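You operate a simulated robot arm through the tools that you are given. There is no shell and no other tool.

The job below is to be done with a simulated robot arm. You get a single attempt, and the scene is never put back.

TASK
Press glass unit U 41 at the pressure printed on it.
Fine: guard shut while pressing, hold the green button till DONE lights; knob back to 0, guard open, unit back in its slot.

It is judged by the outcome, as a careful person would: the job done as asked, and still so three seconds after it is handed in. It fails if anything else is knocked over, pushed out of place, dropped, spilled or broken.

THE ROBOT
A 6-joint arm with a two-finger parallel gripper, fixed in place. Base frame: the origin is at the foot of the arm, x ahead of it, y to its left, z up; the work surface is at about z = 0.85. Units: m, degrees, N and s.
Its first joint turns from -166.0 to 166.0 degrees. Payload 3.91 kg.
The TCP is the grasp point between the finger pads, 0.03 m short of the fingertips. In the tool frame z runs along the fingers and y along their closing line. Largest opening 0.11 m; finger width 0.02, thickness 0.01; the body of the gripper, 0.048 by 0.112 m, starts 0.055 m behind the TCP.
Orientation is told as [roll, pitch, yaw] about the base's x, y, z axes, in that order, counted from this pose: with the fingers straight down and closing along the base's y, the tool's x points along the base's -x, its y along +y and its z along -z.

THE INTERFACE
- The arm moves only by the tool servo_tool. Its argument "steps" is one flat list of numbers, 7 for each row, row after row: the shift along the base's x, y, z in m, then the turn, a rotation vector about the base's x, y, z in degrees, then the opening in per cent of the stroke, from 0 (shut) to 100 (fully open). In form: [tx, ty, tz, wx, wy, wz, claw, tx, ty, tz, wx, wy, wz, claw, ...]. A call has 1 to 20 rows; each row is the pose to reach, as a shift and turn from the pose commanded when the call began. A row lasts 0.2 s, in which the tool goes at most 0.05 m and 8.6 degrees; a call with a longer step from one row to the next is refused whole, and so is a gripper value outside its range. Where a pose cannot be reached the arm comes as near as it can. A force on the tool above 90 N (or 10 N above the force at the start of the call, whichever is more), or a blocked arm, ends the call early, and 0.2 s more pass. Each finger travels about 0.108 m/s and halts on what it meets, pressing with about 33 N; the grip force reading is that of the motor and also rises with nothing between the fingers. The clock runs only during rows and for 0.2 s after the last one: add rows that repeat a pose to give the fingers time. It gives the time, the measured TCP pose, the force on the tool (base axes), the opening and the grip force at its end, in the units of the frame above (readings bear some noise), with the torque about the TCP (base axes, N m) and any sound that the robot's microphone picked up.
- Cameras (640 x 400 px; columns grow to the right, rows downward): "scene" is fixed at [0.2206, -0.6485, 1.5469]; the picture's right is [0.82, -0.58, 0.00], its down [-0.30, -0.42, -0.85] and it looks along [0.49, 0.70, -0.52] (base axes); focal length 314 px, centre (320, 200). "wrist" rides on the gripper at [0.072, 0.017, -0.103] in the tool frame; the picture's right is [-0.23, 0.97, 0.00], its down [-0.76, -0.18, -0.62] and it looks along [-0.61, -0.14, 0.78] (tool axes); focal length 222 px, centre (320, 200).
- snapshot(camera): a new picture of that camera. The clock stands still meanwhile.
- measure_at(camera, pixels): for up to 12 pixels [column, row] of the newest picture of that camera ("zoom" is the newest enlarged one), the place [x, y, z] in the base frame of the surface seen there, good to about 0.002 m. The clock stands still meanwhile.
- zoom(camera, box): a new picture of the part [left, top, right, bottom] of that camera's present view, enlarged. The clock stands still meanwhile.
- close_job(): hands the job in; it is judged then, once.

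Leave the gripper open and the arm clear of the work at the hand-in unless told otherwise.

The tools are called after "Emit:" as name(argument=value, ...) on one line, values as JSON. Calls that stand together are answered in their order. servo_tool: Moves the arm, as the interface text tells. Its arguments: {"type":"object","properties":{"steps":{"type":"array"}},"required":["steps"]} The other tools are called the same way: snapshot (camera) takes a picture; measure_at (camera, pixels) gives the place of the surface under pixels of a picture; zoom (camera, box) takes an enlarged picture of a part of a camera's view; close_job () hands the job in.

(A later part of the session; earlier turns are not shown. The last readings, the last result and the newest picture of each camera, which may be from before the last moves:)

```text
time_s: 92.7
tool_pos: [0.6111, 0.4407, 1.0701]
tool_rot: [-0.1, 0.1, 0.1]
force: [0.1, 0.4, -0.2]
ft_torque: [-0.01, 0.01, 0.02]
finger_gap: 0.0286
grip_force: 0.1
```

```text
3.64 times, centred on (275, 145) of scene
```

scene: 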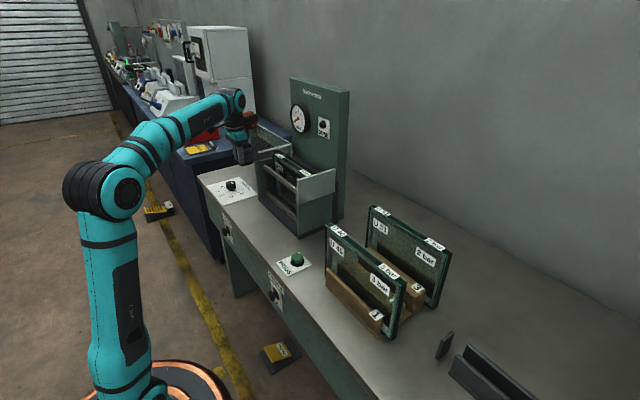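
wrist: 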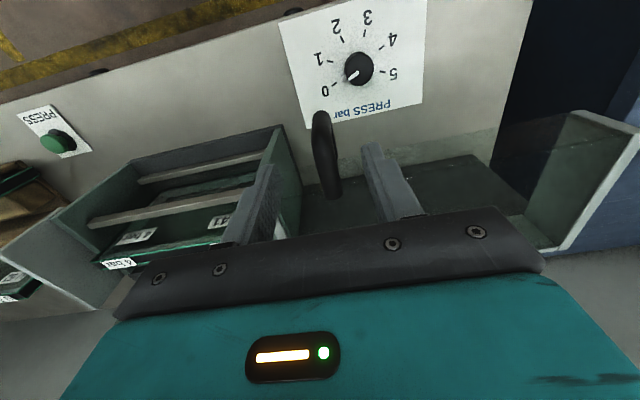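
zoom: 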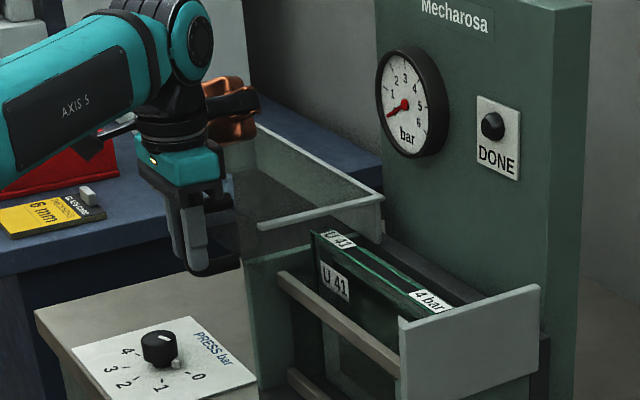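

The rim now passes over the end of U 41 with no resistance. I'll continue closing: 24 cm more at moderate speed.

Emit:
servo_tool(steps=[0, -0.015, 0, 0, 0, 0, 26, 0, -0.035, 0, 0, 0, 0, 26, 0, -0.06, 0, 0, 0, 0, 26, 0, -0.085, 0, 0, 0, 0, 26, 0, -0.11, 0, 0, 0, 0, 26, 0, -0.135, 0, 0, 0, 0, 26, 0, -0.16, 0, 0, 0, 0, 26, 0, -0.185, 0, 0, 0, 0, 26, 0, -0.21, 0, 0, 0, 0, 26, 0, -0.23, 0, 0, 0, 0, 26, 0, -0.24, 0, 0, 0, 0, 26])

Emit:
snapshot(camera="scene")

Emit:
zoom(camera="scene", box=[220, 100, 350, 210])

```text
time_s: 95.1
tool_pos: [0.6099, 0.1988, 1.0665]
tool_rot: [-0.1, 0.1, 0.0]
force: [0.9, -0.7, -0.1]
ft_torque: [0.02, 0.01, -0.02]
finger_gap: 0.0287
grip_force: 0.1
```

```text
taken
```

scene: 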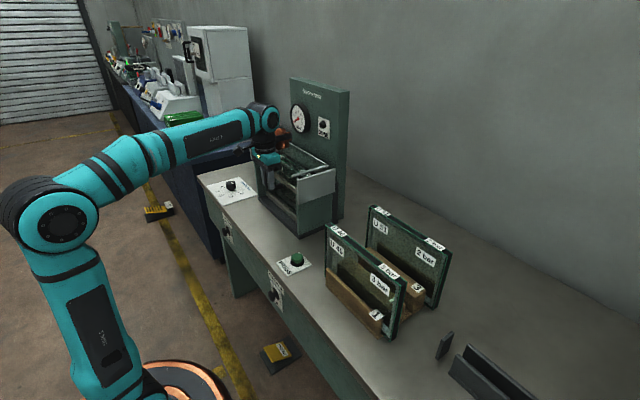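

```text
3.64 times, centred on (285, 155) of scene
```

zoom: 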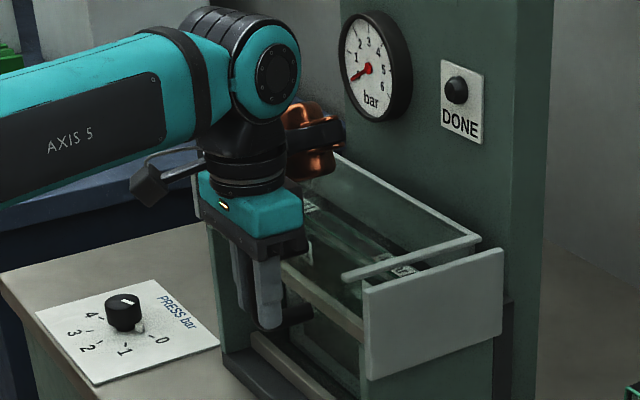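

Almost shut: the rim at (345,275) is about 2 cm from the grey end plate at (365,288). I'll push in small steps and watch Fy for the end stop.

Emit:
servo_tool(steps=[0, -0.004, 0, 0, 0, 0, 26, 0, -0.008, 0, 0, 0, 0, 26, 0, -0.012, 0, 0, 0, 0, 26, 0, -0.016, 0, 0, 0, 0, 26])

Emit:
servo_tool(steps=[0, -0.003, 0, 0, 0, 0, 26, 0, -0.005, 0, 0, 0, 0, 26])

Emit:
zoom(camera="scene", box=[260, 120, 350, 210])

```text
time_s: 96.1
tool_pos: [0.6096, 0.1834, 1.0673]
tool_rot: [-0.1, 0.2, 0.0]
force: [-0.6, 0.0, 1.0]
ft_torque: [0.0, -0.01, 0.06]
finger_gap: 0.0284
grip_force: 0.0
```

```text
time_s: 96.7
tool_pos: [0.6105, 0.1798, 1.0679]
tool_rot: [0.0, 0.2, -0.1]
force: [0.1, -0.3, -0.3]
ft_torque: [0.0, 0.0, 0.01]
finger_gap: 0.0288
grip_force: 0.2
```

```text
4.44 times, centred on (305, 165) of scene
```

zoom: 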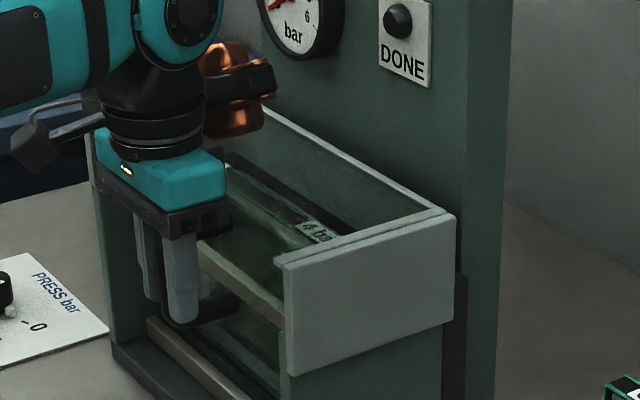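

The rim looks nearly flush with the plate. I'll keep nudging 2–3 mm until I feel the stop.

Emit:
servo_tool(steps=[0, -0.002, 0, 0, 0, 0, 26, 0, -0.004, 0, 0, 0, 0, 26])

Emit:
servo_tool(steps=[0, -0.002, 0, 0, 0, 0, 26, 0, -0.004, 0, 0, 0, 0, 26])

Emit:
zoom(camera="scene", box=[295, 150, 345, 195])

Emit:
measure_at(camera="zoom", pixels=[[150, 200], [200, 175], [300, 150], [400, 115], [200, 190], [300, 160], [140, 230], [420, 120], [430, 100], [300, 100]])

```text
time_s: 97.3
tool_pos: [0.6112, 0.1755, 1.0686]
tool_rot: [-0.2, 0.2, 0.2]
force: [-0.4, 0.1, 1.4]
ft_torque: [0.02, 0.01, 0.02]
finger_gap: 0.029
grip_force: 0.5
```

```text
time_s: 97.9
tool_pos: [0.6112, 0.1722, 1.068]
tool_rot: [-0.1, 0.2, 0.2]
force: [-2.9, 9.4, 2.3]
ft_torque: [0.2, 0.04, 0.04]
finger_gap: 0.0335
grip_force: 4.7
```

```text
8.89 times, centred on (320, 172) of scene
```

zoom: 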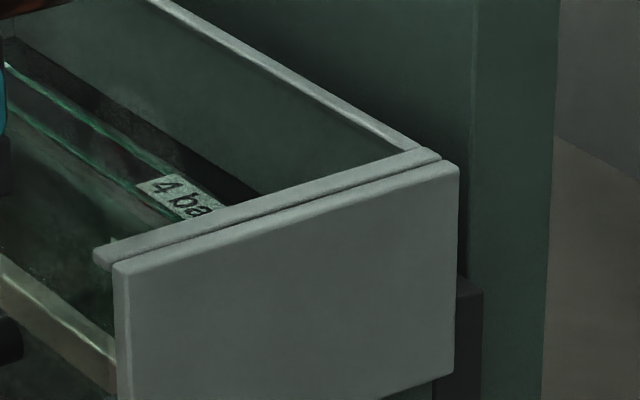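

```text
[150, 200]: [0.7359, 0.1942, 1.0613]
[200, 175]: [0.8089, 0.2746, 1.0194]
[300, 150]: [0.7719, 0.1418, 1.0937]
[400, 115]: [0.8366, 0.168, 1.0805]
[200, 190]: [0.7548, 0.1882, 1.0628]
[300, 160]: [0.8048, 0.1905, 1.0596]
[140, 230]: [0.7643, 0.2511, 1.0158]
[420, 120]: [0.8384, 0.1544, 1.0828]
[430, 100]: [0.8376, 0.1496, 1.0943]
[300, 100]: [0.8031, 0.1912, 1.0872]
```

The guard is against its stop (Fy 9.4 N) with the rim flush to the end plate. I'll ease back 4 mm, open to 50%, and rise straight up off the handle, then check the guard stays shut.

Emit:
servo_tool(steps=[0, 0.004, 0, 0, 0, 0, 30, 0, 0.006, 0, 0, 0, 0, 50, 0, 0.006, 0, 0, 0, 0, 50, 0, 0.006, 0.03, 0, 0, 0, 50, 0, 0.006, 0.06, 0, 0, 0, 50, 0, 0.006, 0.1, 0, 0, 0, 50, -0.04, 0.006, 0.12, 0, 0, 0, 50, -0.08, 0.006, 0.12, 0, 0, 0, 50])

Emit:
snapshot(camera="scene")

Emit:
zoom(camera="scene", box=[220, 100, 350, 220])

Emit:
snapshot(camera="wrist")

```text
time_s: 99.7
tool_pos: [0.5279, 0.1766, 1.1858]
tool_rot: [-0.1, 0.1, 0.0]
force: [0.7, 0.3, 0.0]
ft_torque: [-0.04, 0.04, 0.0]
finger_gap: 0.0551
grip_force: 0.1
```

```text
taken
```

scene: 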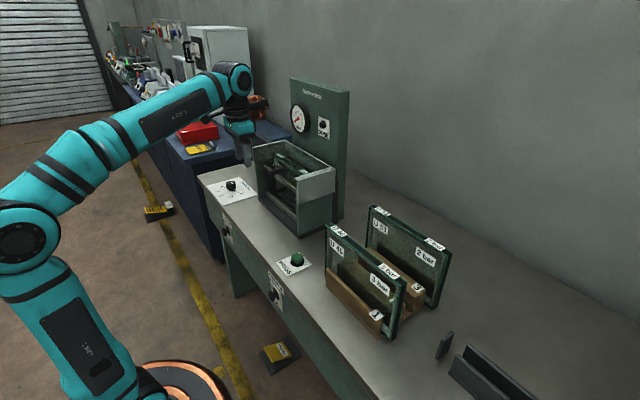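

```text
3.33 times, centred on (285, 160) of scene
```

zoom: 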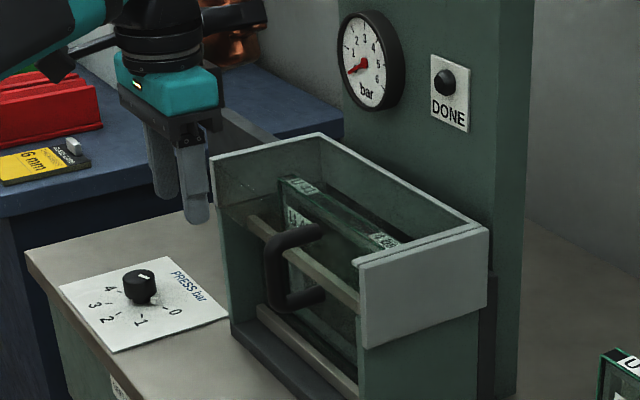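

```text
taken
```

wrist: 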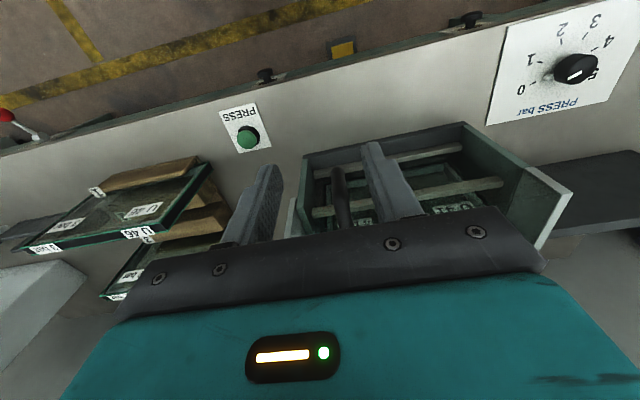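

The guard is shut with U 41 inside. Next is the pressure knob. I'll fly to about (0.50, 0.58, 1.06) to look straight at it.

Emit:
servo_tool(steps=[-0.003, 0.04, 0, 0, 0, 0, 50, -0.006, 0.08, -0.01, 0, 0, 0, 50, -0.009, 0.12, -0.02, 0, 0, 0, 50, -0.012, 0.16, -0.035, 0, 0, 0, 50, -0.015, 0.2, -0.05, 0, 0, 0, 50, -0.018, 0.24, -0.065, 0, 0, 0, 50, -0.021, 0.28, -0.08, 0, 0, 0, 50, -0.024, 0.32, -0.095, 0, 0, 0, 50, -0.027, 0.36, -0.11, 0, 0, 0, 50, -0.028, 0.4, -0.125, 0, 0, 0, 50, -0.028, 0.4, -0.125, 0, 0, 0, 50])

Emit:
snapshot(camera="wrist")

Emit:
zoom(camera="wrist", box=[240, 110, 420, 230])

```text
time_s: 102.1
tool_pos: [0.5022, 0.5757, 1.0628]
tool_rot: [-0.1, 0.1, 0.0]
force: [-0.5, 0.1, -0.9]
ft_torque: [-0.01, 0.05, -0.01]
finger_gap: 0.0549
grip_force: 0.0
```

```text
taken
```

wrist: 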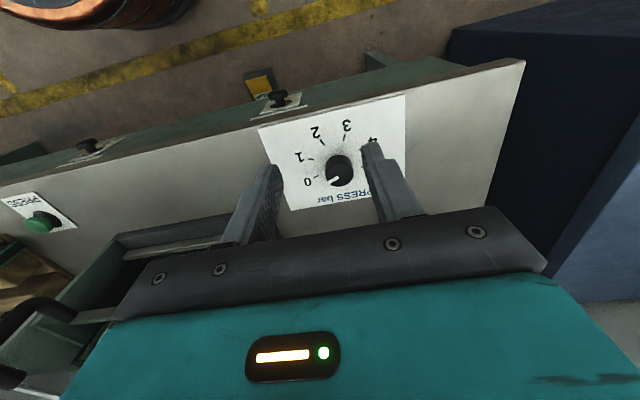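

```text
3.33 times, centred on (330, 170) of wrist
```

zoom: 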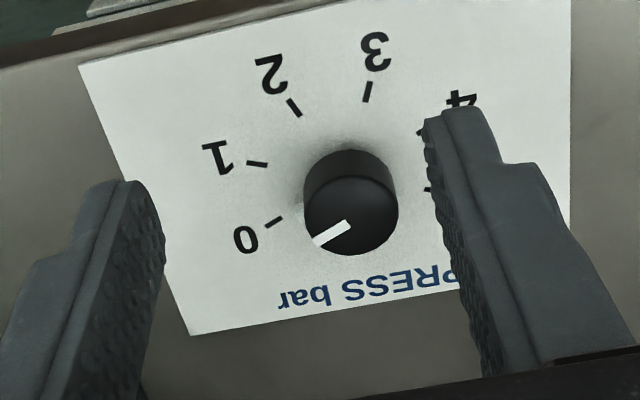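

The knob top is clear at zoom (350,218), with its white pointer toward 0. I'll measure its rim, pointer and ticks.

Emit:
measure_at(camera="zoom", pixels=[[350, 215], [308, 215], [394, 205], [345, 180], [355, 250], [320, 238], [348, 225], [330, 190], [375, 240], [300, 200]])

Emit:
measure_at(camera="zoom", pixels=[[273, 222], [258, 163], [294, 106], [367, 92], [420, 130], [428, 190], [282, 217], [267, 165], [299, 115], [365, 101]])

```text
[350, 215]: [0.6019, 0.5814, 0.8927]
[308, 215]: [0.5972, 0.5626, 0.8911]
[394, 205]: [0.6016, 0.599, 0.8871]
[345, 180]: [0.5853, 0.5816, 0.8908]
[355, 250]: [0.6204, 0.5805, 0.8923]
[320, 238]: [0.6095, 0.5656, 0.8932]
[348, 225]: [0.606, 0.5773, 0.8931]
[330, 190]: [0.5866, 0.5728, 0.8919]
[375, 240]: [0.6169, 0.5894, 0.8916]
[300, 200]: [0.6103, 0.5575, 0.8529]
```

```text
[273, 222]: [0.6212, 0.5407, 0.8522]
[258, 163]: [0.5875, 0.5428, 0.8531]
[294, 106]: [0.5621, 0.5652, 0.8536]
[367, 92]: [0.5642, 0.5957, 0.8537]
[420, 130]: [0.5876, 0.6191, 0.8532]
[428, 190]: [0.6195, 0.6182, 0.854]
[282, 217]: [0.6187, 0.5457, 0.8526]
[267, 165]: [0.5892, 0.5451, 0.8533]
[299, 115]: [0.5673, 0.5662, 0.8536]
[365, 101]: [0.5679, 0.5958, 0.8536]
```

Knob centre is at (0.603, 0.581), radius about 18 mm, top z 0.8925. The pointer angle is -67° and tick 4 is at about -248°, so a turn of about 181° clockwise is needed. First I'll test in free air that the wrist can reach yaw -92° here.

Emit:
servo_tool(steps=[0.02, 0, 0.02, 0, 0, -7.7, 50, 0.04, 0, 0.03, 0, 0, -15.4, 50, 0.06, 0.003, 0.03, 0, 0, -23, 50, 0.08, 0.005, 0.03, 0, 0, -30.7, 50, 0.1008, 0.0053, 0.03, 0, 0, -38.3, 50, 0.1008, 0.0053, 0.03, 0, 0, -46, 50, 0.1008, 0.0053, 0.03, 0, 0, -53.7, 50, 0.1008, 0.0053, 0.03, 0, 0, -61.4, 50, 0.1008, 0.0053, 0.03, 0, 0, -69, 50, 0.1008, 0.0053, 0.03, 0, 0, -76.7, 50, 0.1008, 0.0053, 0.03, 0, 0, -84.4, 50, 0.1008, 0.0053, 0.03, 0, 0, -92, 50, 0.1008, 0.0053, 0.03, 0, 0, -100, 50, 0.1008, 0.0053, 0.03, 0, 0, -100, 50])

```text
time_s: 105.1
tool_pos: [0.6022, 0.5841, 1.0942]
tool_rot: [0.0, 0.1, -100.0]
force: [0.3, -0.3, 0.1]
ft_torque: [-0.03, -0.03, -0.02]
finger_gap: 0.0551
grip_force: 0.0
```

Yaw -100° is reachable. Now I'll turn back the other way to yaw +92°, the starting angle for the knob, in two calls.

Emit:
servo_tool(steps=[0, 0, 0, 0, 0, 8, 50, 0, 0, 0, 0, 0, 16, 50, 0, 0, 0, 0, 0, 24, 50, 0, 0, 0, 0, 0, 32, 50, 0, 0, 0, 0, 0, 40, 50, 0, 0, 0, 0, 0, 48, 50, 0, 0, 0, 0, 0, 56, 50, 0, 0, 0, 0, 0, 64, 50, 0, 0, 0, 0, 0, 72, 50, 0, 0, 0, 0, 0, 80, 50, 0, 0, 0, 0, 0, 88, 50, 0, 0, 0, 0, 0, 96, 50])

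Emit:
servo_tool(steps=[0, 0, 0, 0, 0, 8, 50, 0, 0, 0, 0, 0, 16, 50, 0, 0, 0, 0, 0, 24, 50, 0, 0, 0, 0, 0, 32, 50, 0, 0, 0, 0, 0, 40, 50, 0, 0, 0, 0, 0, 48, 50, 0, 0, 0, 0, 0, 56, 50, 0, 0, 0, 0, 0, 64, 50, 0, 0, 0, 0, 0, 72, 50, 0, 0, 0, 0, 0, 80, 50, 0, 0, 0, 0, 0, 88, 50, 0, 0, 0, 0, 0, 96, 50, 0, 0, 0, 0, 0, 96, 50])

Emit:
snapshot(camera="wrist")

```text
time_s: 107.7
tool_pos: [0.6017, 0.583, 1.0925]
tool_rot: [-0.2, 0.0, -3.9]
force: [-0.8, -0.1, -0.2]
ft_torque: [0.04, 0.0, -0.01]
finger_gap: 0.055
grip_force: 0.0
```

```text
time_s: 110.5
tool_pos: [0.6027, 0.5832, 1.0937]
tool_rot: [-0.2, 0.1, 92.1]
force: [-0.2, -0.1, 0.8]
ft_torque: [0.03, -0.03, 0.0]
finger_gap: 0.0548
grip_force: 0.1
```

```text
taken
```

wrist: 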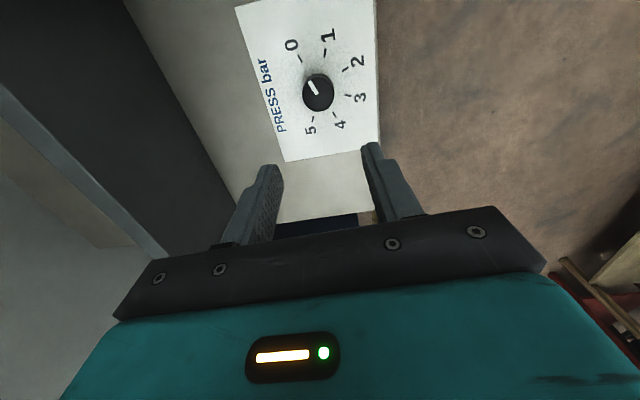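

Yaw is +92° and the knob is visible at (318,92). I'll measure its rim again from this side to fix the centre.

Emit:
zoom(camera="wrist", box=[260, 40, 380, 140])

Emit:
measure_at(camera="zoom", pixels=[[312, 205], [275, 215], [370, 200], [305, 165], [325, 250], [290, 180], [355, 180], [300, 240], [355, 235], [318, 285]])

```text
4.00 times, centred on (320, 90) of wrist
```

zoom: 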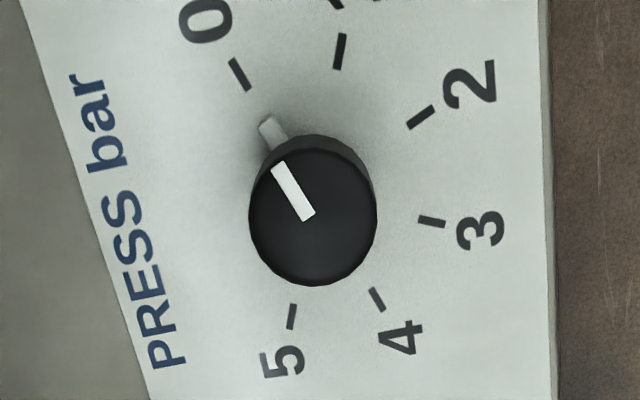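

```text
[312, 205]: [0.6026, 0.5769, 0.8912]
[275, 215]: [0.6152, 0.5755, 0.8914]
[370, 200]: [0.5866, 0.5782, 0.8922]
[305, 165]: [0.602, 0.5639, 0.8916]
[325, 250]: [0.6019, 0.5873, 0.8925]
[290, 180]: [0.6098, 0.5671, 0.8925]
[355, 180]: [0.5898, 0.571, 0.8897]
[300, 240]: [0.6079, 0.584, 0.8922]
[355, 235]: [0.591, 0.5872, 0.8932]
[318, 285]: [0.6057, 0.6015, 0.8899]
```

Knob centre is (0.6035, 0.5805). I'll shift (+0.8, -2.7) mm and descend to z about 0.897, so the fingertips are at about 0.867, above the small pointer tab.

Emit:
servo_tool(steps=[0.0008, -0.0027, 0, 0, 0, 0, 50, 0.0008, -0.0027, -0.04, 0, 0, 0, 50, 0.0008, -0.0027, -0.08, 0, 0, 0, 50, 0.0008, -0.0027, -0.12, 0, 0, 0, 50, 0.0008, -0.0027, -0.15, 0, 0, 0, 50, 0.0008, -0.0027, -0.175, 0, 0, 0, 50, 0.0008, -0.0027, -0.19, 0, 0, 0, 50, 0.0008, -0.0027, -0.196, 0, 0, 0, 50, 0.0008, -0.0027, -0.196, 0, 0, 0, 50])

Emit:
snapshot(camera="wrist")

Emit:
snapshot(camera="scene")

Emit:
zoom(camera="scene", box=[190, 130, 280, 220])

```text
time_s: 112.5
tool_pos: [0.6026, 0.5795, 0.8958]
tool_rot: [-0.1, 0.1, 92.0]
force: [0.2, 0.2, -0.4]
ft_torque: [-0.04, -0.02, 0.03]
finger_gap: 0.0549
grip_force: 0.1
```

```text
taken
```

wrist: 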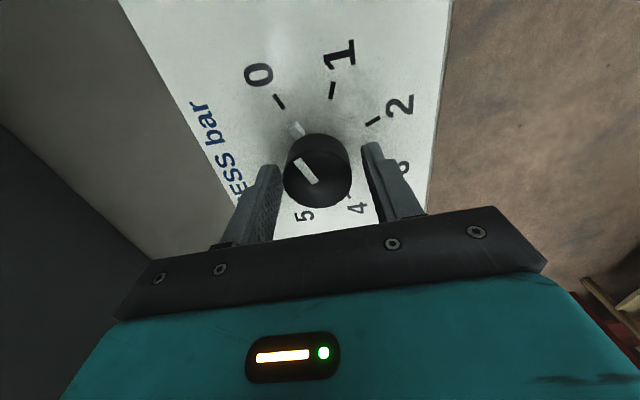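

```text
taken
```

scene: 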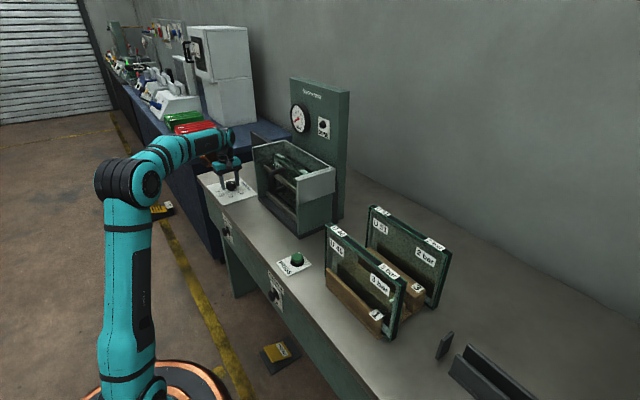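

```text
4.44 times, centred on (235, 175) of scene
```

zoom: 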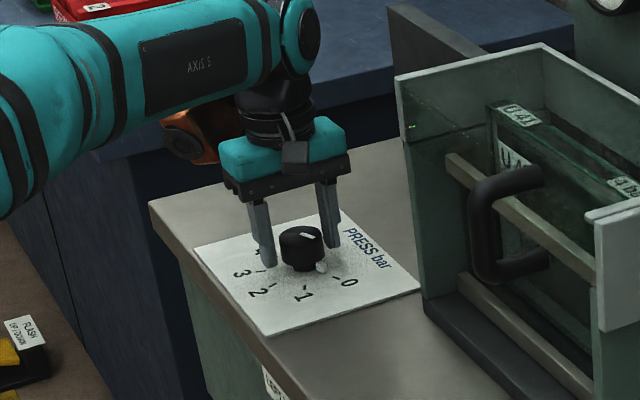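

The fingers straddle the knob. I'll close on it.

Emit:
servo_tool(steps=[0, 0, 0, 0, 0, 0, 40, 0, 0, 0, 0, 0, 0, 30, 0, 0, 0, 0, 0, 0, 25, 0, 0, 0, 0, 0, 0, 25, 0, 0, 0, 0, 0, 0, 25])

```text
time_s: 113.7
tool_pos: [0.605, 0.5805, 0.8962]
tool_rot: [0.0, 0.1, 92.0]
force: [21.3, 1.8, 3.8]
ft_torque: [0.11, -0.29, 0.02]
finger_gap: 0.041
grip_force: 45.2
```

The gap is 41 mm and Fx is 21 N: the knob centre is a couple of mm further +x. I'll reopen, shift +2.5 mm in x, and close again.

Emit:
servo_tool(steps=[0, 0, 0, 0, 0, 0, 45, 0, 0, 0, 0, 0, 0, 50, 0.0025, 0, 0, 0, 0, 0, 50, 0.0025, 0, 0, 0, 0, 0, 40, 0.0025, 0, 0, 0, 0, 0, 32, 0.0025, 0, 0, 0, 0, 0, 32, 0.0025, 0, 0, 0, 0, 0, 32])

```text
time_s: 115.3
tool_pos: [0.6071, 0.5808, 0.8964]
tool_rot: [0.0, 0.1, 92.0]
force: [-18.4, 5.4, -4.3]
ft_torque: [-0.02, 0.27, -0.07]
finger_gap: 0.0448
grip_force: 9.9
```

Now it's slightly too far (Fx -18). I'll take the midpoint, -1.3 mm, and re-close fully.

Emit:
servo_tool(steps=[0, 0, 0, 0, 0, 0, 50, 0, 0, 0, 0, 0, 0, 50, -0.0013, 0, 0, 0, 0, 0, 50, -0.0013, 0, 0, 0, 0, 0, 40, -0.0013, 0, 0, 0, 0, 0, 30, -0.0013, 0, 0, 0, 0, 0, 25, -0.0013, 0, 0, 0, 0, 0, 25, -0.0013, 0, 0, 0, 0, 0, 25])

Emit:
zoom(camera="scene", box=[210, 150, 260, 200])

Emit:
snapshot(camera="wrist")

```text
time_s: 117.1
tool_pos: [0.6044, 0.5802, 0.8974]
tool_rot: [-0.1, 0.1, 92.0]
force: [-8.3, -2.0, -1.5]
ft_torque: [-0.33, -0.78, -0.05]
finger_gap: 0.0411
grip_force: 45.0
```

```text
8.00 times, centred on (235, 175) of scene
```

zoom: 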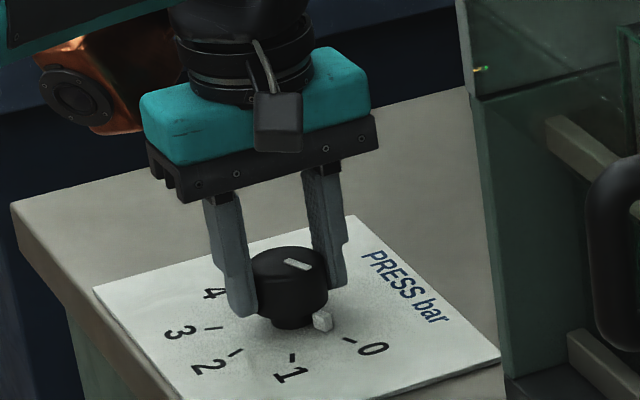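

```text
taken
```

wrist: 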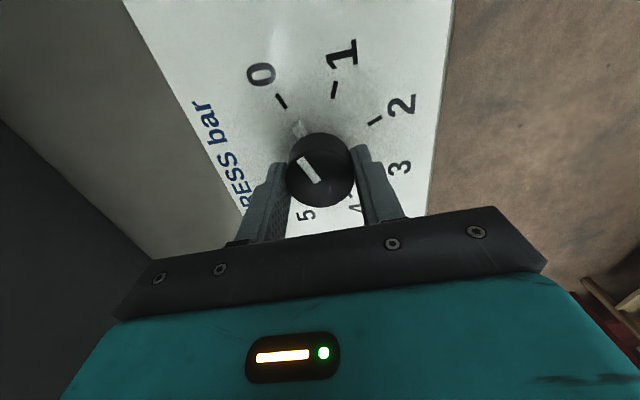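

The grip is good (gap 41.1 mm, small side force). I'll turn -40° first and check that the knob follows.

Emit:
servo_tool(steps=[0, 0, 0, 0, 0, -7, 25, 0, 0, 0, 0, 0, -14, 25, 0, 0, 0, 0, 0, -21, 25, 0, 0, 0, 0, 0, -28, 25, 0, 0, 0, 0, 0, -34, 25, 0, 0, 0, 0, 0, -40, 25])

Emit:
snapshot(camera="wrist")

Emit:
zoom(camera="scene", box=[210, 150, 260, 200])

```text
time_s: 118.5
tool_pos: [0.6052, 0.5812, 0.8964]
tool_rot: [-0.1, 0.3, 52.0]
force: [-11.7, -4.6, -19.9]
ft_torque: [-0.35, 0.16, 0.01]
finger_gap: 0.041
grip_force: 45.1
```

```text
taken
```

wrist: 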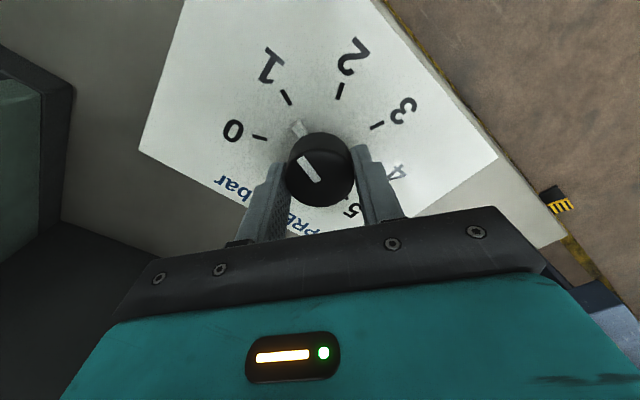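

```text
8.00 times, centred on (235, 175) of scene
```

zoom: 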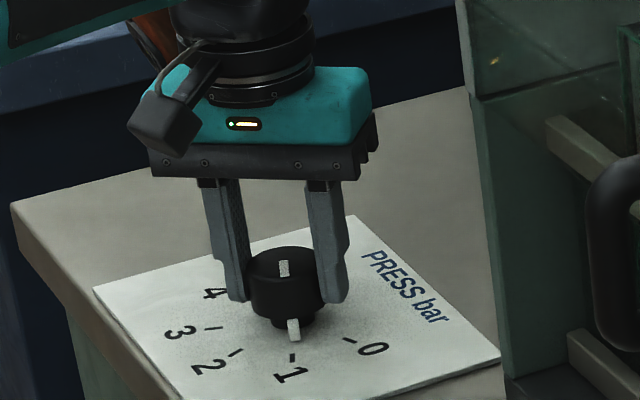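

The knob follows, with the pointer now close to 1. I'll continue another -140° in one smooth call and then compare the pointer with tick 4.

Emit:
servo_tool(steps=[0, 0, 0, 0, 0, -7.5, 25, 0, 0, 0, 0, 0, -15, 25, 0, 0, 0, 0, 0, -22.5, 25, 0, 0, 0, 0, 0, -30, 25, 0, 0, 0, 0, 0, -37.5, 25, 0, 0, 0, 0, 0, -45, 25, 0, 0, 0, 0, 0, -52.5, 25, 0, 0, 0, 0, 0, -60, 25, 0, 0, 0, 0, 0, -67.5, 25, 0, 0, 0, 0, 0, -75, 25, 0, 0, 0, 0, 0, -82.5, 25, 0, 0, 0, 0, 0, -90, 25])

Emit:
servo_tool(steps=[0, 0, 0, 0, 0, -7.5, 25, 0, 0, 0, 0, 0, -15, 25, 0, 0, 0, 0, 0, -22.5, 25, 0, 0, 0, 0, 0, -30, 25, 0, 0, 0, 0, 0, -37.5, 25, 0, 0, 0, 0, 0, -44, 25, 0, 0, 0, 0, 0, -48, 25, 0, 0, 0, 0, 0, -50, 25, 0, 0, 0, 0, 0, -50, 25])

Emit:
snapshot(camera="wrist")

Emit:
zoom(camera="scene", box=[210, 150, 260, 200])

```text
time_s: 121.1
tool_pos: [0.6041, 0.5797, 0.8979]
tool_rot: [-0.1, 0.1, -38.1]
force: [4.1, 7.1, 10.6]
ft_torque: [-0.05, -0.61, 0.02]
finger_gap: 0.0407
grip_force: 45.3
```

```text
time_s: 123.1
tool_pos: [0.6045, 0.5802, 0.897]
tool_rot: [0.0, 0.1, -88.0]
force: [1.9, 7.8, 17.2]
ft_torque: [-0.57, -0.33, 0.0]
finger_gap: 0.0409
grip_force: 45.3
```

```text
taken
```

wrist: 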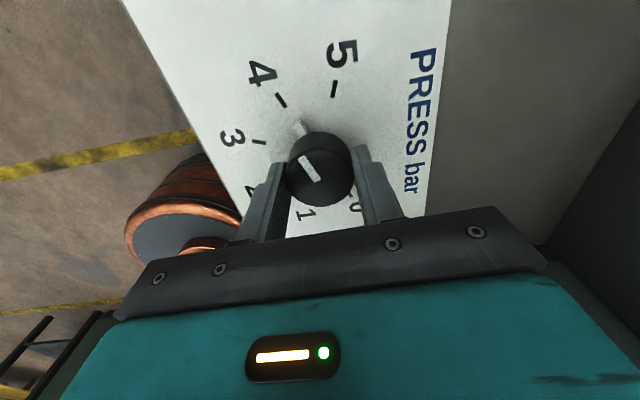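

```text
8.00 times, centred on (235, 175) of scene
```

zoom: 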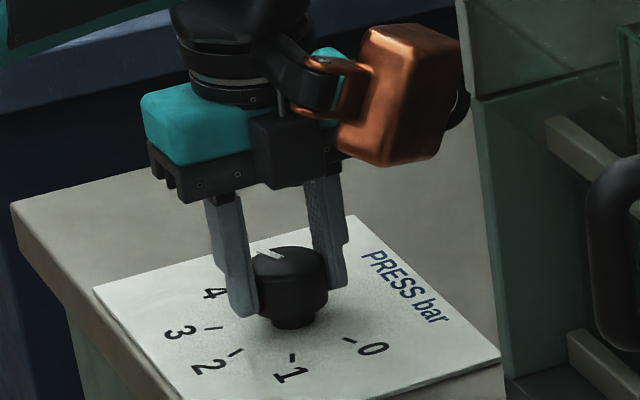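

The pointer-to-tick picture matches the starting one for 0: tick 4 at (281,100) and the tab at (299,128). I'll zoom in to verify the alignment.

Emit:
zoom(camera="wrist", box=[240, 60, 380, 220])

Emit:
measure_at(camera="zoom", pixels=[[219, 94], [226, 107], [267, 168], [262, 160], [290, 255], [320, 300], [300, 275], [280, 240]])

Emit:
zoom(camera="scene", box=[285, 95, 340, 145])

```text
2.50 times, centred on (310, 140) of wrist
```

zoom: 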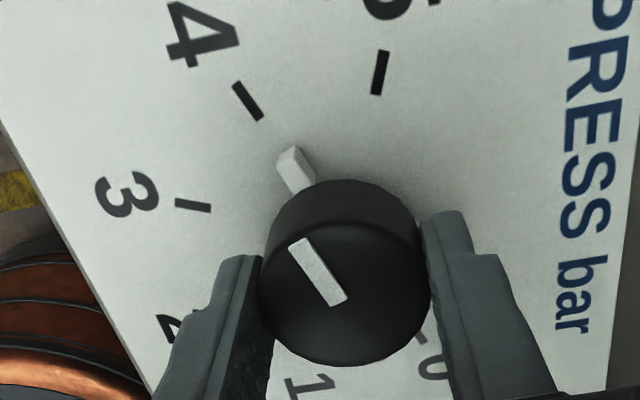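

```text
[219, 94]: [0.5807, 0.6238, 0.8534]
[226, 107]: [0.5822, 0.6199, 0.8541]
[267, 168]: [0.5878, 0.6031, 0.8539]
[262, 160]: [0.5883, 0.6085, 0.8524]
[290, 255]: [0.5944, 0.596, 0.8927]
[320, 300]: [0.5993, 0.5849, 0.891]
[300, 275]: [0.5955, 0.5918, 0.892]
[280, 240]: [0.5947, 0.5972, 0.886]
```

```text
8.00 times, centred on (312, 120) of scene
```

zoom: 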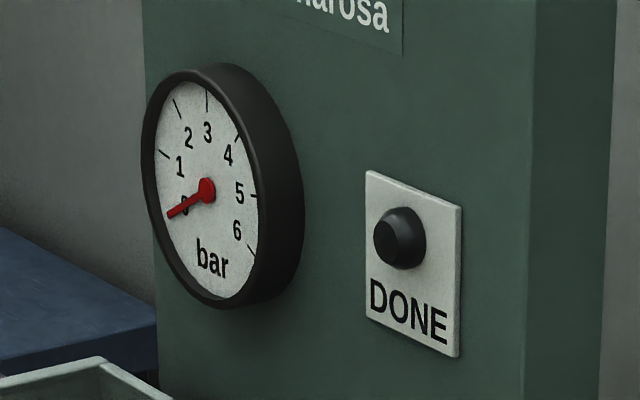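

The pointer is on 4, in the same relation it had to 0 at the start. I'll release the knob and rise 20 cm, then check it stays there.

Emit:
servo_tool(steps=[0, 0, 0, 0, 0, 0, 35, 0, 0, 0, 0, 0, 0, 45, 0, 0, 0, 0, 0, 0, 52, 0, 0, 0, 0, 0, 0, 52, 0, 0, 0.02, 0, 0, 0, 52, 0, 0, 0.05, 0, 0, 0, 52, 0, 0, 0.09, 0, 0, 0, 52, 0, 0, 0.13, 0, 0, 0, 52, 0, 0, 0.17, 0, 0, 0, 52, 0, 0, 0.2, 0, 0, 0, 52])

Emit:
snapshot(camera="wrist")

Emit:
zoom(camera="wrist", box=[250, 40, 390, 150])

Emit:
zoom(camera="scene", box=[200, 160, 270, 215])

```text
time_s: 125.3
tool_pos: [0.6064, 0.58, 1.0954]
tool_rot: [-0.1, 0.1, -88.0]
force: [-0.5, -0.9, -0.1]
ft_torque: [0.03, 0.05, 0.04]
finger_gap: 0.057
grip_force: 0.1
```

```text
taken
```

wrist: 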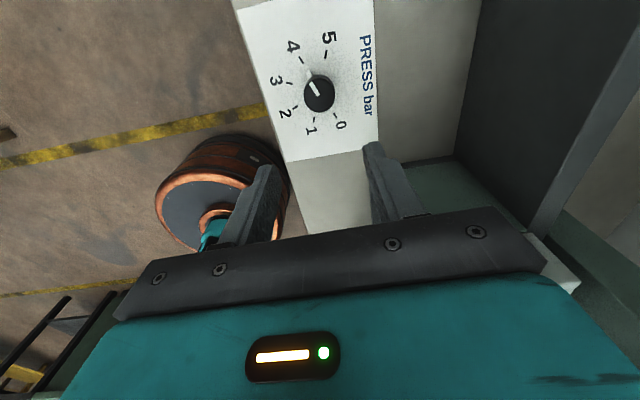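

```text
3.64 times, centred on (320, 95) of wrist
```

zoom: 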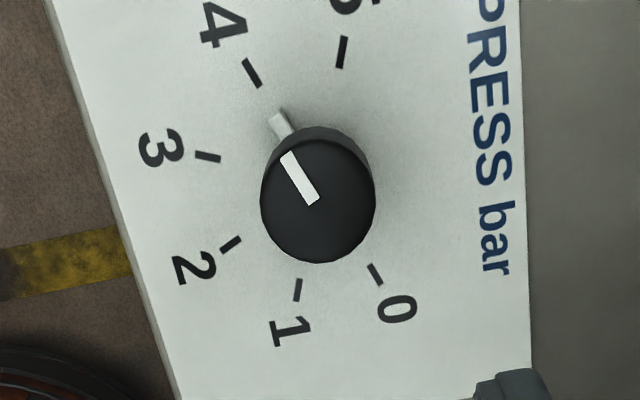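

```text
7.27 times, centred on (235, 188) of scene
```

zoom: 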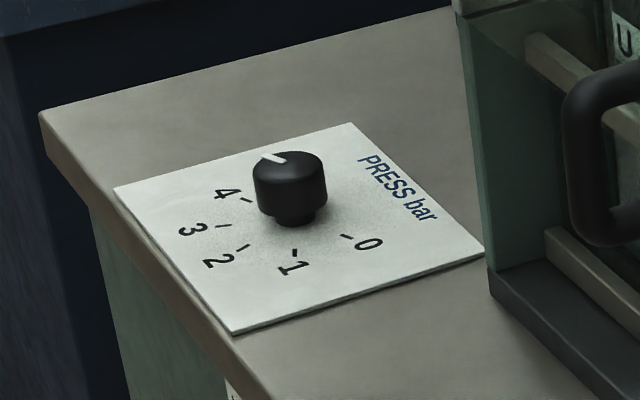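

The pointer sits squarely on 4. Now to the green button at about (0.595, 0.01). I'll travel at x about 0.50, well in front of the guard handle, turning back to yaw 0 and closing the fingers.

Emit:
servo_tool(steps=[-0.03, -0.03, 0, 0, 0, 7.3, 50, -0.07, -0.055, 0, 0, 0, 14.6, 45, -0.105, -0.085, 0, 0, 0, 22, 40, -0.105, -0.13, 0, 0, 0, 29.3, 35, -0.105, -0.175, 0, 0, 0, 36.6, 30, -0.105, -0.22, 0, 0, 0, 44, 25, -0.105, -0.265, 0, 0, 0, 51.3, 20, -0.105, -0.31, 0, 0, 0, 58.6, 15, -0.105, -0.355, 0, 0, 0, 66, 10, -0.105, -0.4, 0, 0, 0, 73.3, 5, -0.105, -0.445, 0, 0, 0, 80.6, 0, -0.105, -0.49, 0, 0, 0, 88, 0, -0.105, -0.535, 0, 0, 0, 88, 0, -0.105, -0.57, 0, 0, 0, 88, 0, -0.105, -0.57, 0, 0, 0, 88, 0])

Emit:
snapshot(camera="wrist")

Emit:
zoom(camera="wrist", box=[250, 60, 390, 180])

Emit:
snapshot(camera="scene")

```text
time_s: 128.5
tool_pos: [0.5023, 0.0094, 1.0992]
tool_rot: [0.0, 0.1, 0.1]
force: [-0.7, -0.1, -0.1]
ft_torque: [-0.02, 0.01, 0.0]
finger_gap: 0.0
grip_force: 33.0
```

```text
taken
```

wrist: 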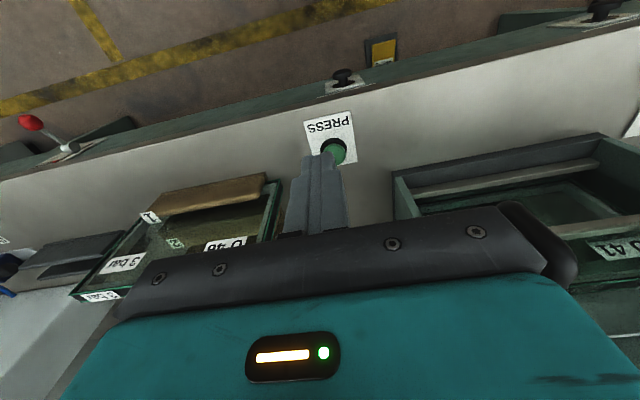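

```text
3.33 times, centred on (320, 120) of wrist
```

zoom: 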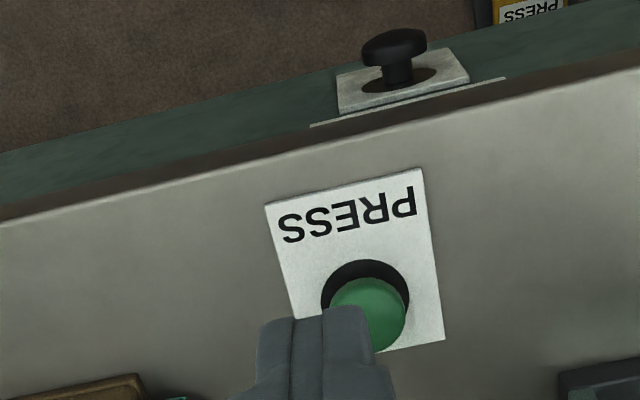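

```text
taken
```

scene: 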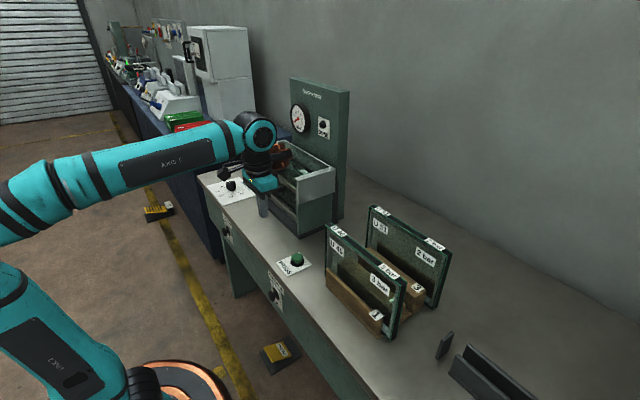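

Button, gauge and DONE lamp are all visible in the scene view. I'll measure the button precisely.

Emit:
zoom(camera="scene", box=[275, 240, 320, 280])

Emit:
measure_at(camera="zoom", pixels=[[320, 175], [320, 150], [320, 200], [280, 175], [360, 175], [265, 190], [375, 190], [320, 140], [340, 160], [300, 160]])

Emit:
measure_at(camera="wrist", pixels=[[335, 150], [340, 155], [340, 147], [344, 158], [333, 144], [345, 150], [327, 140], [340, 165]])

```text
10.00 times, centred on (298, 260) of scene
```

zoom: 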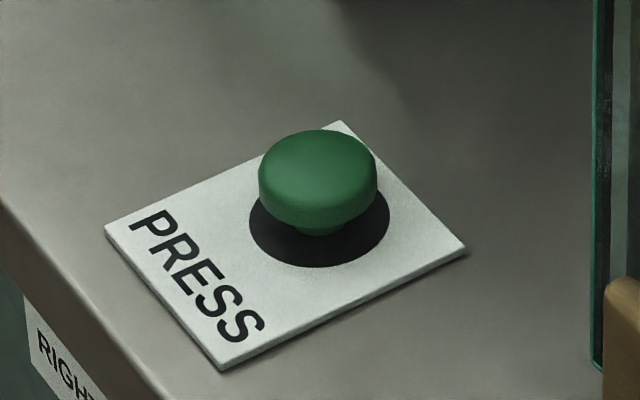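

```text
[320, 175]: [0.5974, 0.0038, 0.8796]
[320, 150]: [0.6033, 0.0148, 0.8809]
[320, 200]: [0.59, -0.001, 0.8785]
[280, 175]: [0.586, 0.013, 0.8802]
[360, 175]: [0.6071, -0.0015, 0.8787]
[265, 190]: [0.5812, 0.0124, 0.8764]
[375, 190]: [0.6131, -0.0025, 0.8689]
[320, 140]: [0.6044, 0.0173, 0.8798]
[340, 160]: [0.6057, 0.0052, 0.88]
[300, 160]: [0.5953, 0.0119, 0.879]
```

```text
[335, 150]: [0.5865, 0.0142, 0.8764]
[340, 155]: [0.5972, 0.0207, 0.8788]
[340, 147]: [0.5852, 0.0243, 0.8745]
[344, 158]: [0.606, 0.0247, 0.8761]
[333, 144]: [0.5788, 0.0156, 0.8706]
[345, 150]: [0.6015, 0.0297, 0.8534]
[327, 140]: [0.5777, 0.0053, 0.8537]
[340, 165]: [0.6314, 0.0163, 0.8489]
```

The button's centre is about (0.597, 0.010) and its top is z 0.881. I'll move over it with closed fingers and descend to TCP z about 0.925, with the tips about 14 mm above the button.

Emit:
servo_tool(steps=[0.03, 0, 0, 0, 0, 0, 0, 0.065, 0, -0.02, 0, 0, 0, 0, 0.095, 0.0006, -0.05, 0, 0, 0, 0, 0.095, 0.0006, -0.09, 0, 0, 0, 0, 0.095, 0.0006, -0.13, 0, 0, 0, 0, 0.095, 0.0006, -0.16, 0, 0, 0, 0, 0.095, 0.0006, -0.174, 0, 0, 0, 0, 0.095, 0.0006, -0.174, 0, 0, 0, 0])

Emit:
snapshot(camera="scene")

Emit:
zoom(camera="scene", box=[260, 210, 340, 290])

Emit:
zoom(camera="scene", box=[285, 95, 340, 145])

```text
time_s: 129.8
tool_pos: [0.5929, 0.0107, 0.9695]
tool_rot: [0.0, -0.7, -0.3]
force: [-33.9, -59.7, 22.4]
ft_torque: [9.29, -5.79, -1.32]
finger_gap: 0.0
grip_force: 33.2
stopped in row 6: the force on the tool passed its limit at 97 N (the readings are from after the stop); the commanded pose is now the measured one
```

```text
taken
```

scene: 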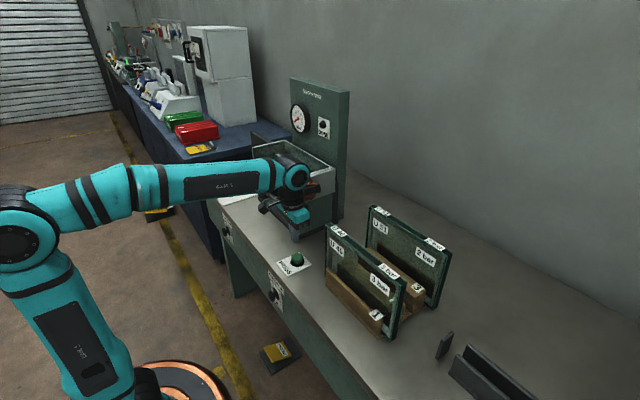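

```text
5.00 times, centred on (300, 250) of scene
```

zoom: 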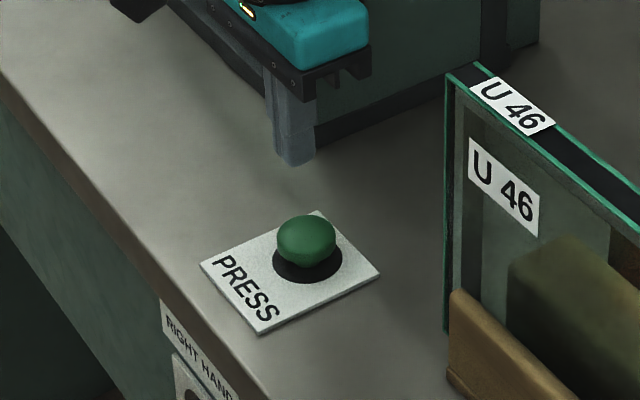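

```text
8.00 times, centred on (312, 120) of scene
```

zoom: 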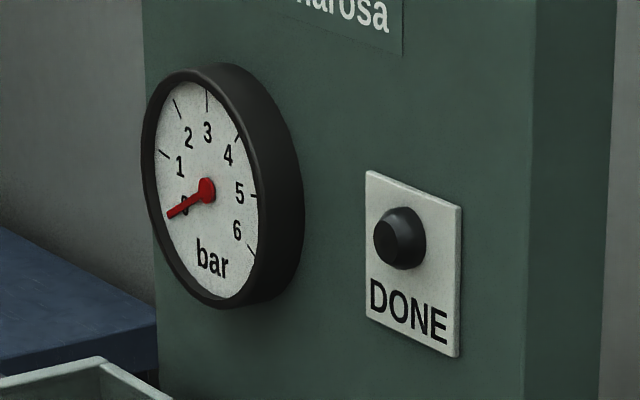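

The call stopped on contact. From the force and torque, the wrist's copper part touched the top front corner of the press's end plate at about (0.67, 0.106, 1.09). I'll back straight off, up and slightly -x/-y, and check the press and guard.

Emit:
servo_tool(steps=[-0.004, -0.006, 0.008, 0, 0, 0, 0, -0.008, -0.012, 0.025, 0, 0, 0, 0, -0.02, -0.015, 0.06, 0, 0, 0, 0, -0.05, -0.015, 0.1, 0, 0, 0, 0, -0.08, -0.015, 0.13, 0, 0, 0, 0])

Emit:
snapshot(camera="scene")

Emit:
zoom(camera="scene", box=[240, 110, 350, 220])

Emit:
measure_at(camera="zoom", pixels=[[340, 265], [460, 225], [345, 330], [330, 260], [450, 215], [200, 130], [320, 110], [265, 200], [330, 180]])

```text
time_s: 131.0
tool_pos: [0.5163, 0.0041, 1.0969]
tool_rot: [-0.1, -0.3, 0.1]
force: [0.8, -0.2, -0.4]
ft_torque: [-0.02, 0.07, 0.02]
finger_gap: 0.0
grip_force: 33.1
```

```text
taken
```

scene: 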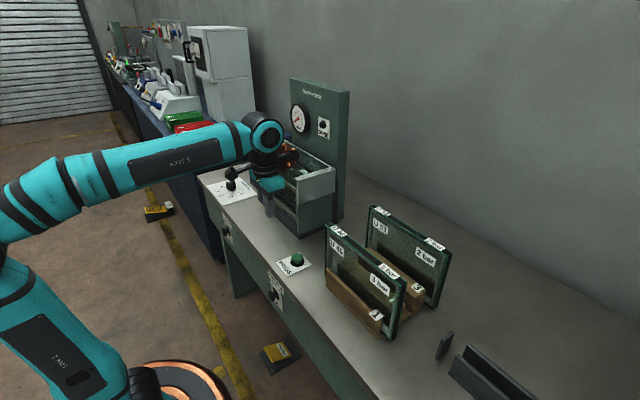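

```text
3.64 times, centred on (295, 165) of scene
```

zoom: 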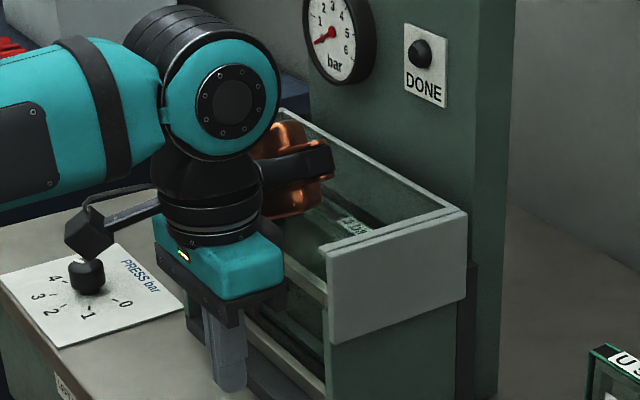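

```text
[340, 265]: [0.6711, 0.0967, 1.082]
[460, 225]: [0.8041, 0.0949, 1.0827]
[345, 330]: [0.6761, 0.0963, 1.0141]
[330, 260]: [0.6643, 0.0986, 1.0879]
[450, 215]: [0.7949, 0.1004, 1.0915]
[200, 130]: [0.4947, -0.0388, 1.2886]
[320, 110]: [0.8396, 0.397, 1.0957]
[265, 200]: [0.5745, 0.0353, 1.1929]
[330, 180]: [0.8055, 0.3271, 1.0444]
```

The end plate and guard haven't moved. The copper bracket sits off the tool at (+0.08, +0.095) when yaw is 0. At yaw +90° it swings to (-0.095, +0.077), into open space in front of the press. I'll turn here at height first.

Emit:
servo_tool(steps=[0, 0, 0, 0, 0, 7.5, 0, 0, 0, 0, 0, 0, 15, 0, 0, 0, 0, 0, 0, 22.5, 0, 0, 0, 0, 0, 0, 30, 0, 0, 0, 0, 0, 0, 37.5, 0, 0, 0, 0, 0, 0, 45, 0, 0, 0, 0, 0, 0, 52.5, 0, 0, 0, 0, 0, 0, 60, 0, 0, 0, 0, 0, 0, 67.5, 0, 0, 0, 0, 0, 0, 75, 0, 0, 0, 0, 0, 0, 82.5, 0, 0, 0, 0, 0, 0, 90, 0, 0, 0, 0, 0, 0, 90, 0])

Emit:
servo_tool(steps=[0.03, 0.002, 0, 0, 0, 0, 0, 0.06, 0.004, -0.01, 0, 0, 0, 0, 0.081, 0.006, -0.03, 0, 0, 0, 0, 0.081, 0.006, -0.05, 0, 0, 0, 0, 0.081, 0.006, -0.05, 0, 0, 0, 0])

Emit:
snapshot(camera="scene")

Emit:
zoom(camera="scene", box=[240, 120, 390, 290])

Emit:
snapshot(camera="wrist")

```text
time_s: 133.8
tool_pos: [0.5157, -0.0002, 1.0965]
tool_rot: [0.0, -0.4, 90.1]
force: [0.6, -0.3, 1.0]
ft_torque: [0.01, 0.0, 0.01]
finger_gap: 0.0
grip_force: 33.3
```

```text
time_s: 135.0
tool_pos: [0.5955, 0.0059, 1.0449]
tool_rot: [0.0, -0.4, 90.0]
force: [-1.0, 0.0, 0.0]
ft_torque: [-0.03, 0.0, -0.03]
finger_gap: 0.0
grip_force: 32.8
```

```text
taken
```

scene: 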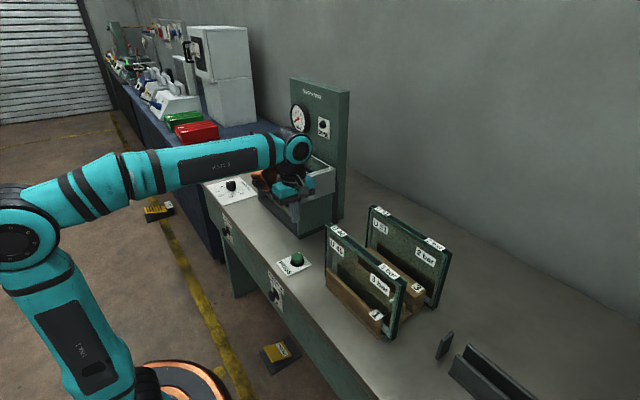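

```text
2.35 times, centred on (315, 205) of scene
```

zoom: 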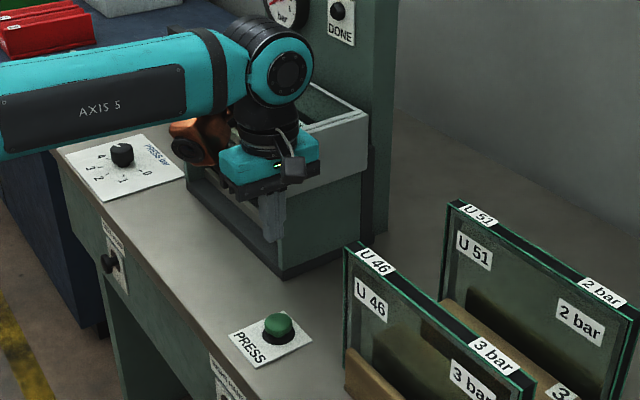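

```text
taken
```

wrist: 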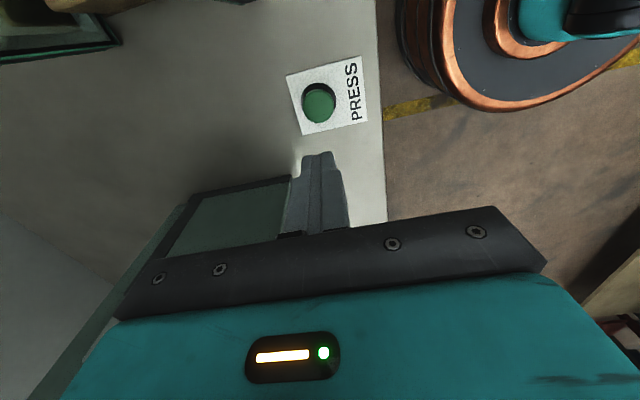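

The bracket is now clear on the -x side. The button is visible at (319,103) in the wrist view, so I'll measure it again from this angle.

Emit:
zoom(camera="wrist", box=[280, 60, 380, 140])

Emit:
measure_at(camera="zoom", pixels=[[315, 220], [245, 220], [390, 220], [315, 150], [315, 290], [265, 170], [365, 170], [270, 270], [360, 270], [240, 180]])

```text
5.00 times, centred on (330, 100) of wrist
```

zoom: 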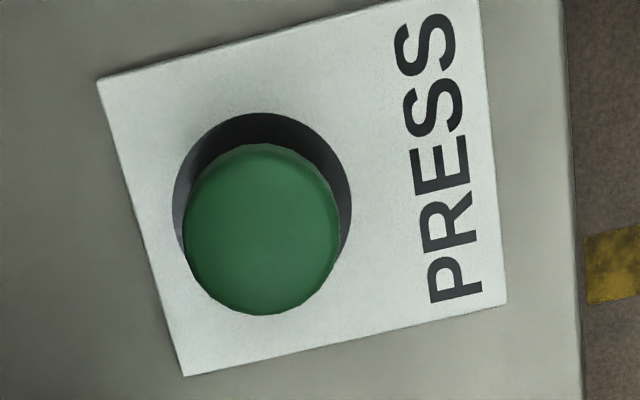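

```text
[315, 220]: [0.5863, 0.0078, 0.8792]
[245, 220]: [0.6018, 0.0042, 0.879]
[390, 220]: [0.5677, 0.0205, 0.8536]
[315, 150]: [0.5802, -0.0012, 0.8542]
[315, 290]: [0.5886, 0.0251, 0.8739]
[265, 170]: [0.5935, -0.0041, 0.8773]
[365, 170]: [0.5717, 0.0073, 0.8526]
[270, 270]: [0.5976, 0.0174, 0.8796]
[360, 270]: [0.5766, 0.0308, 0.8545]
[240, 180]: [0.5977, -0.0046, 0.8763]
```

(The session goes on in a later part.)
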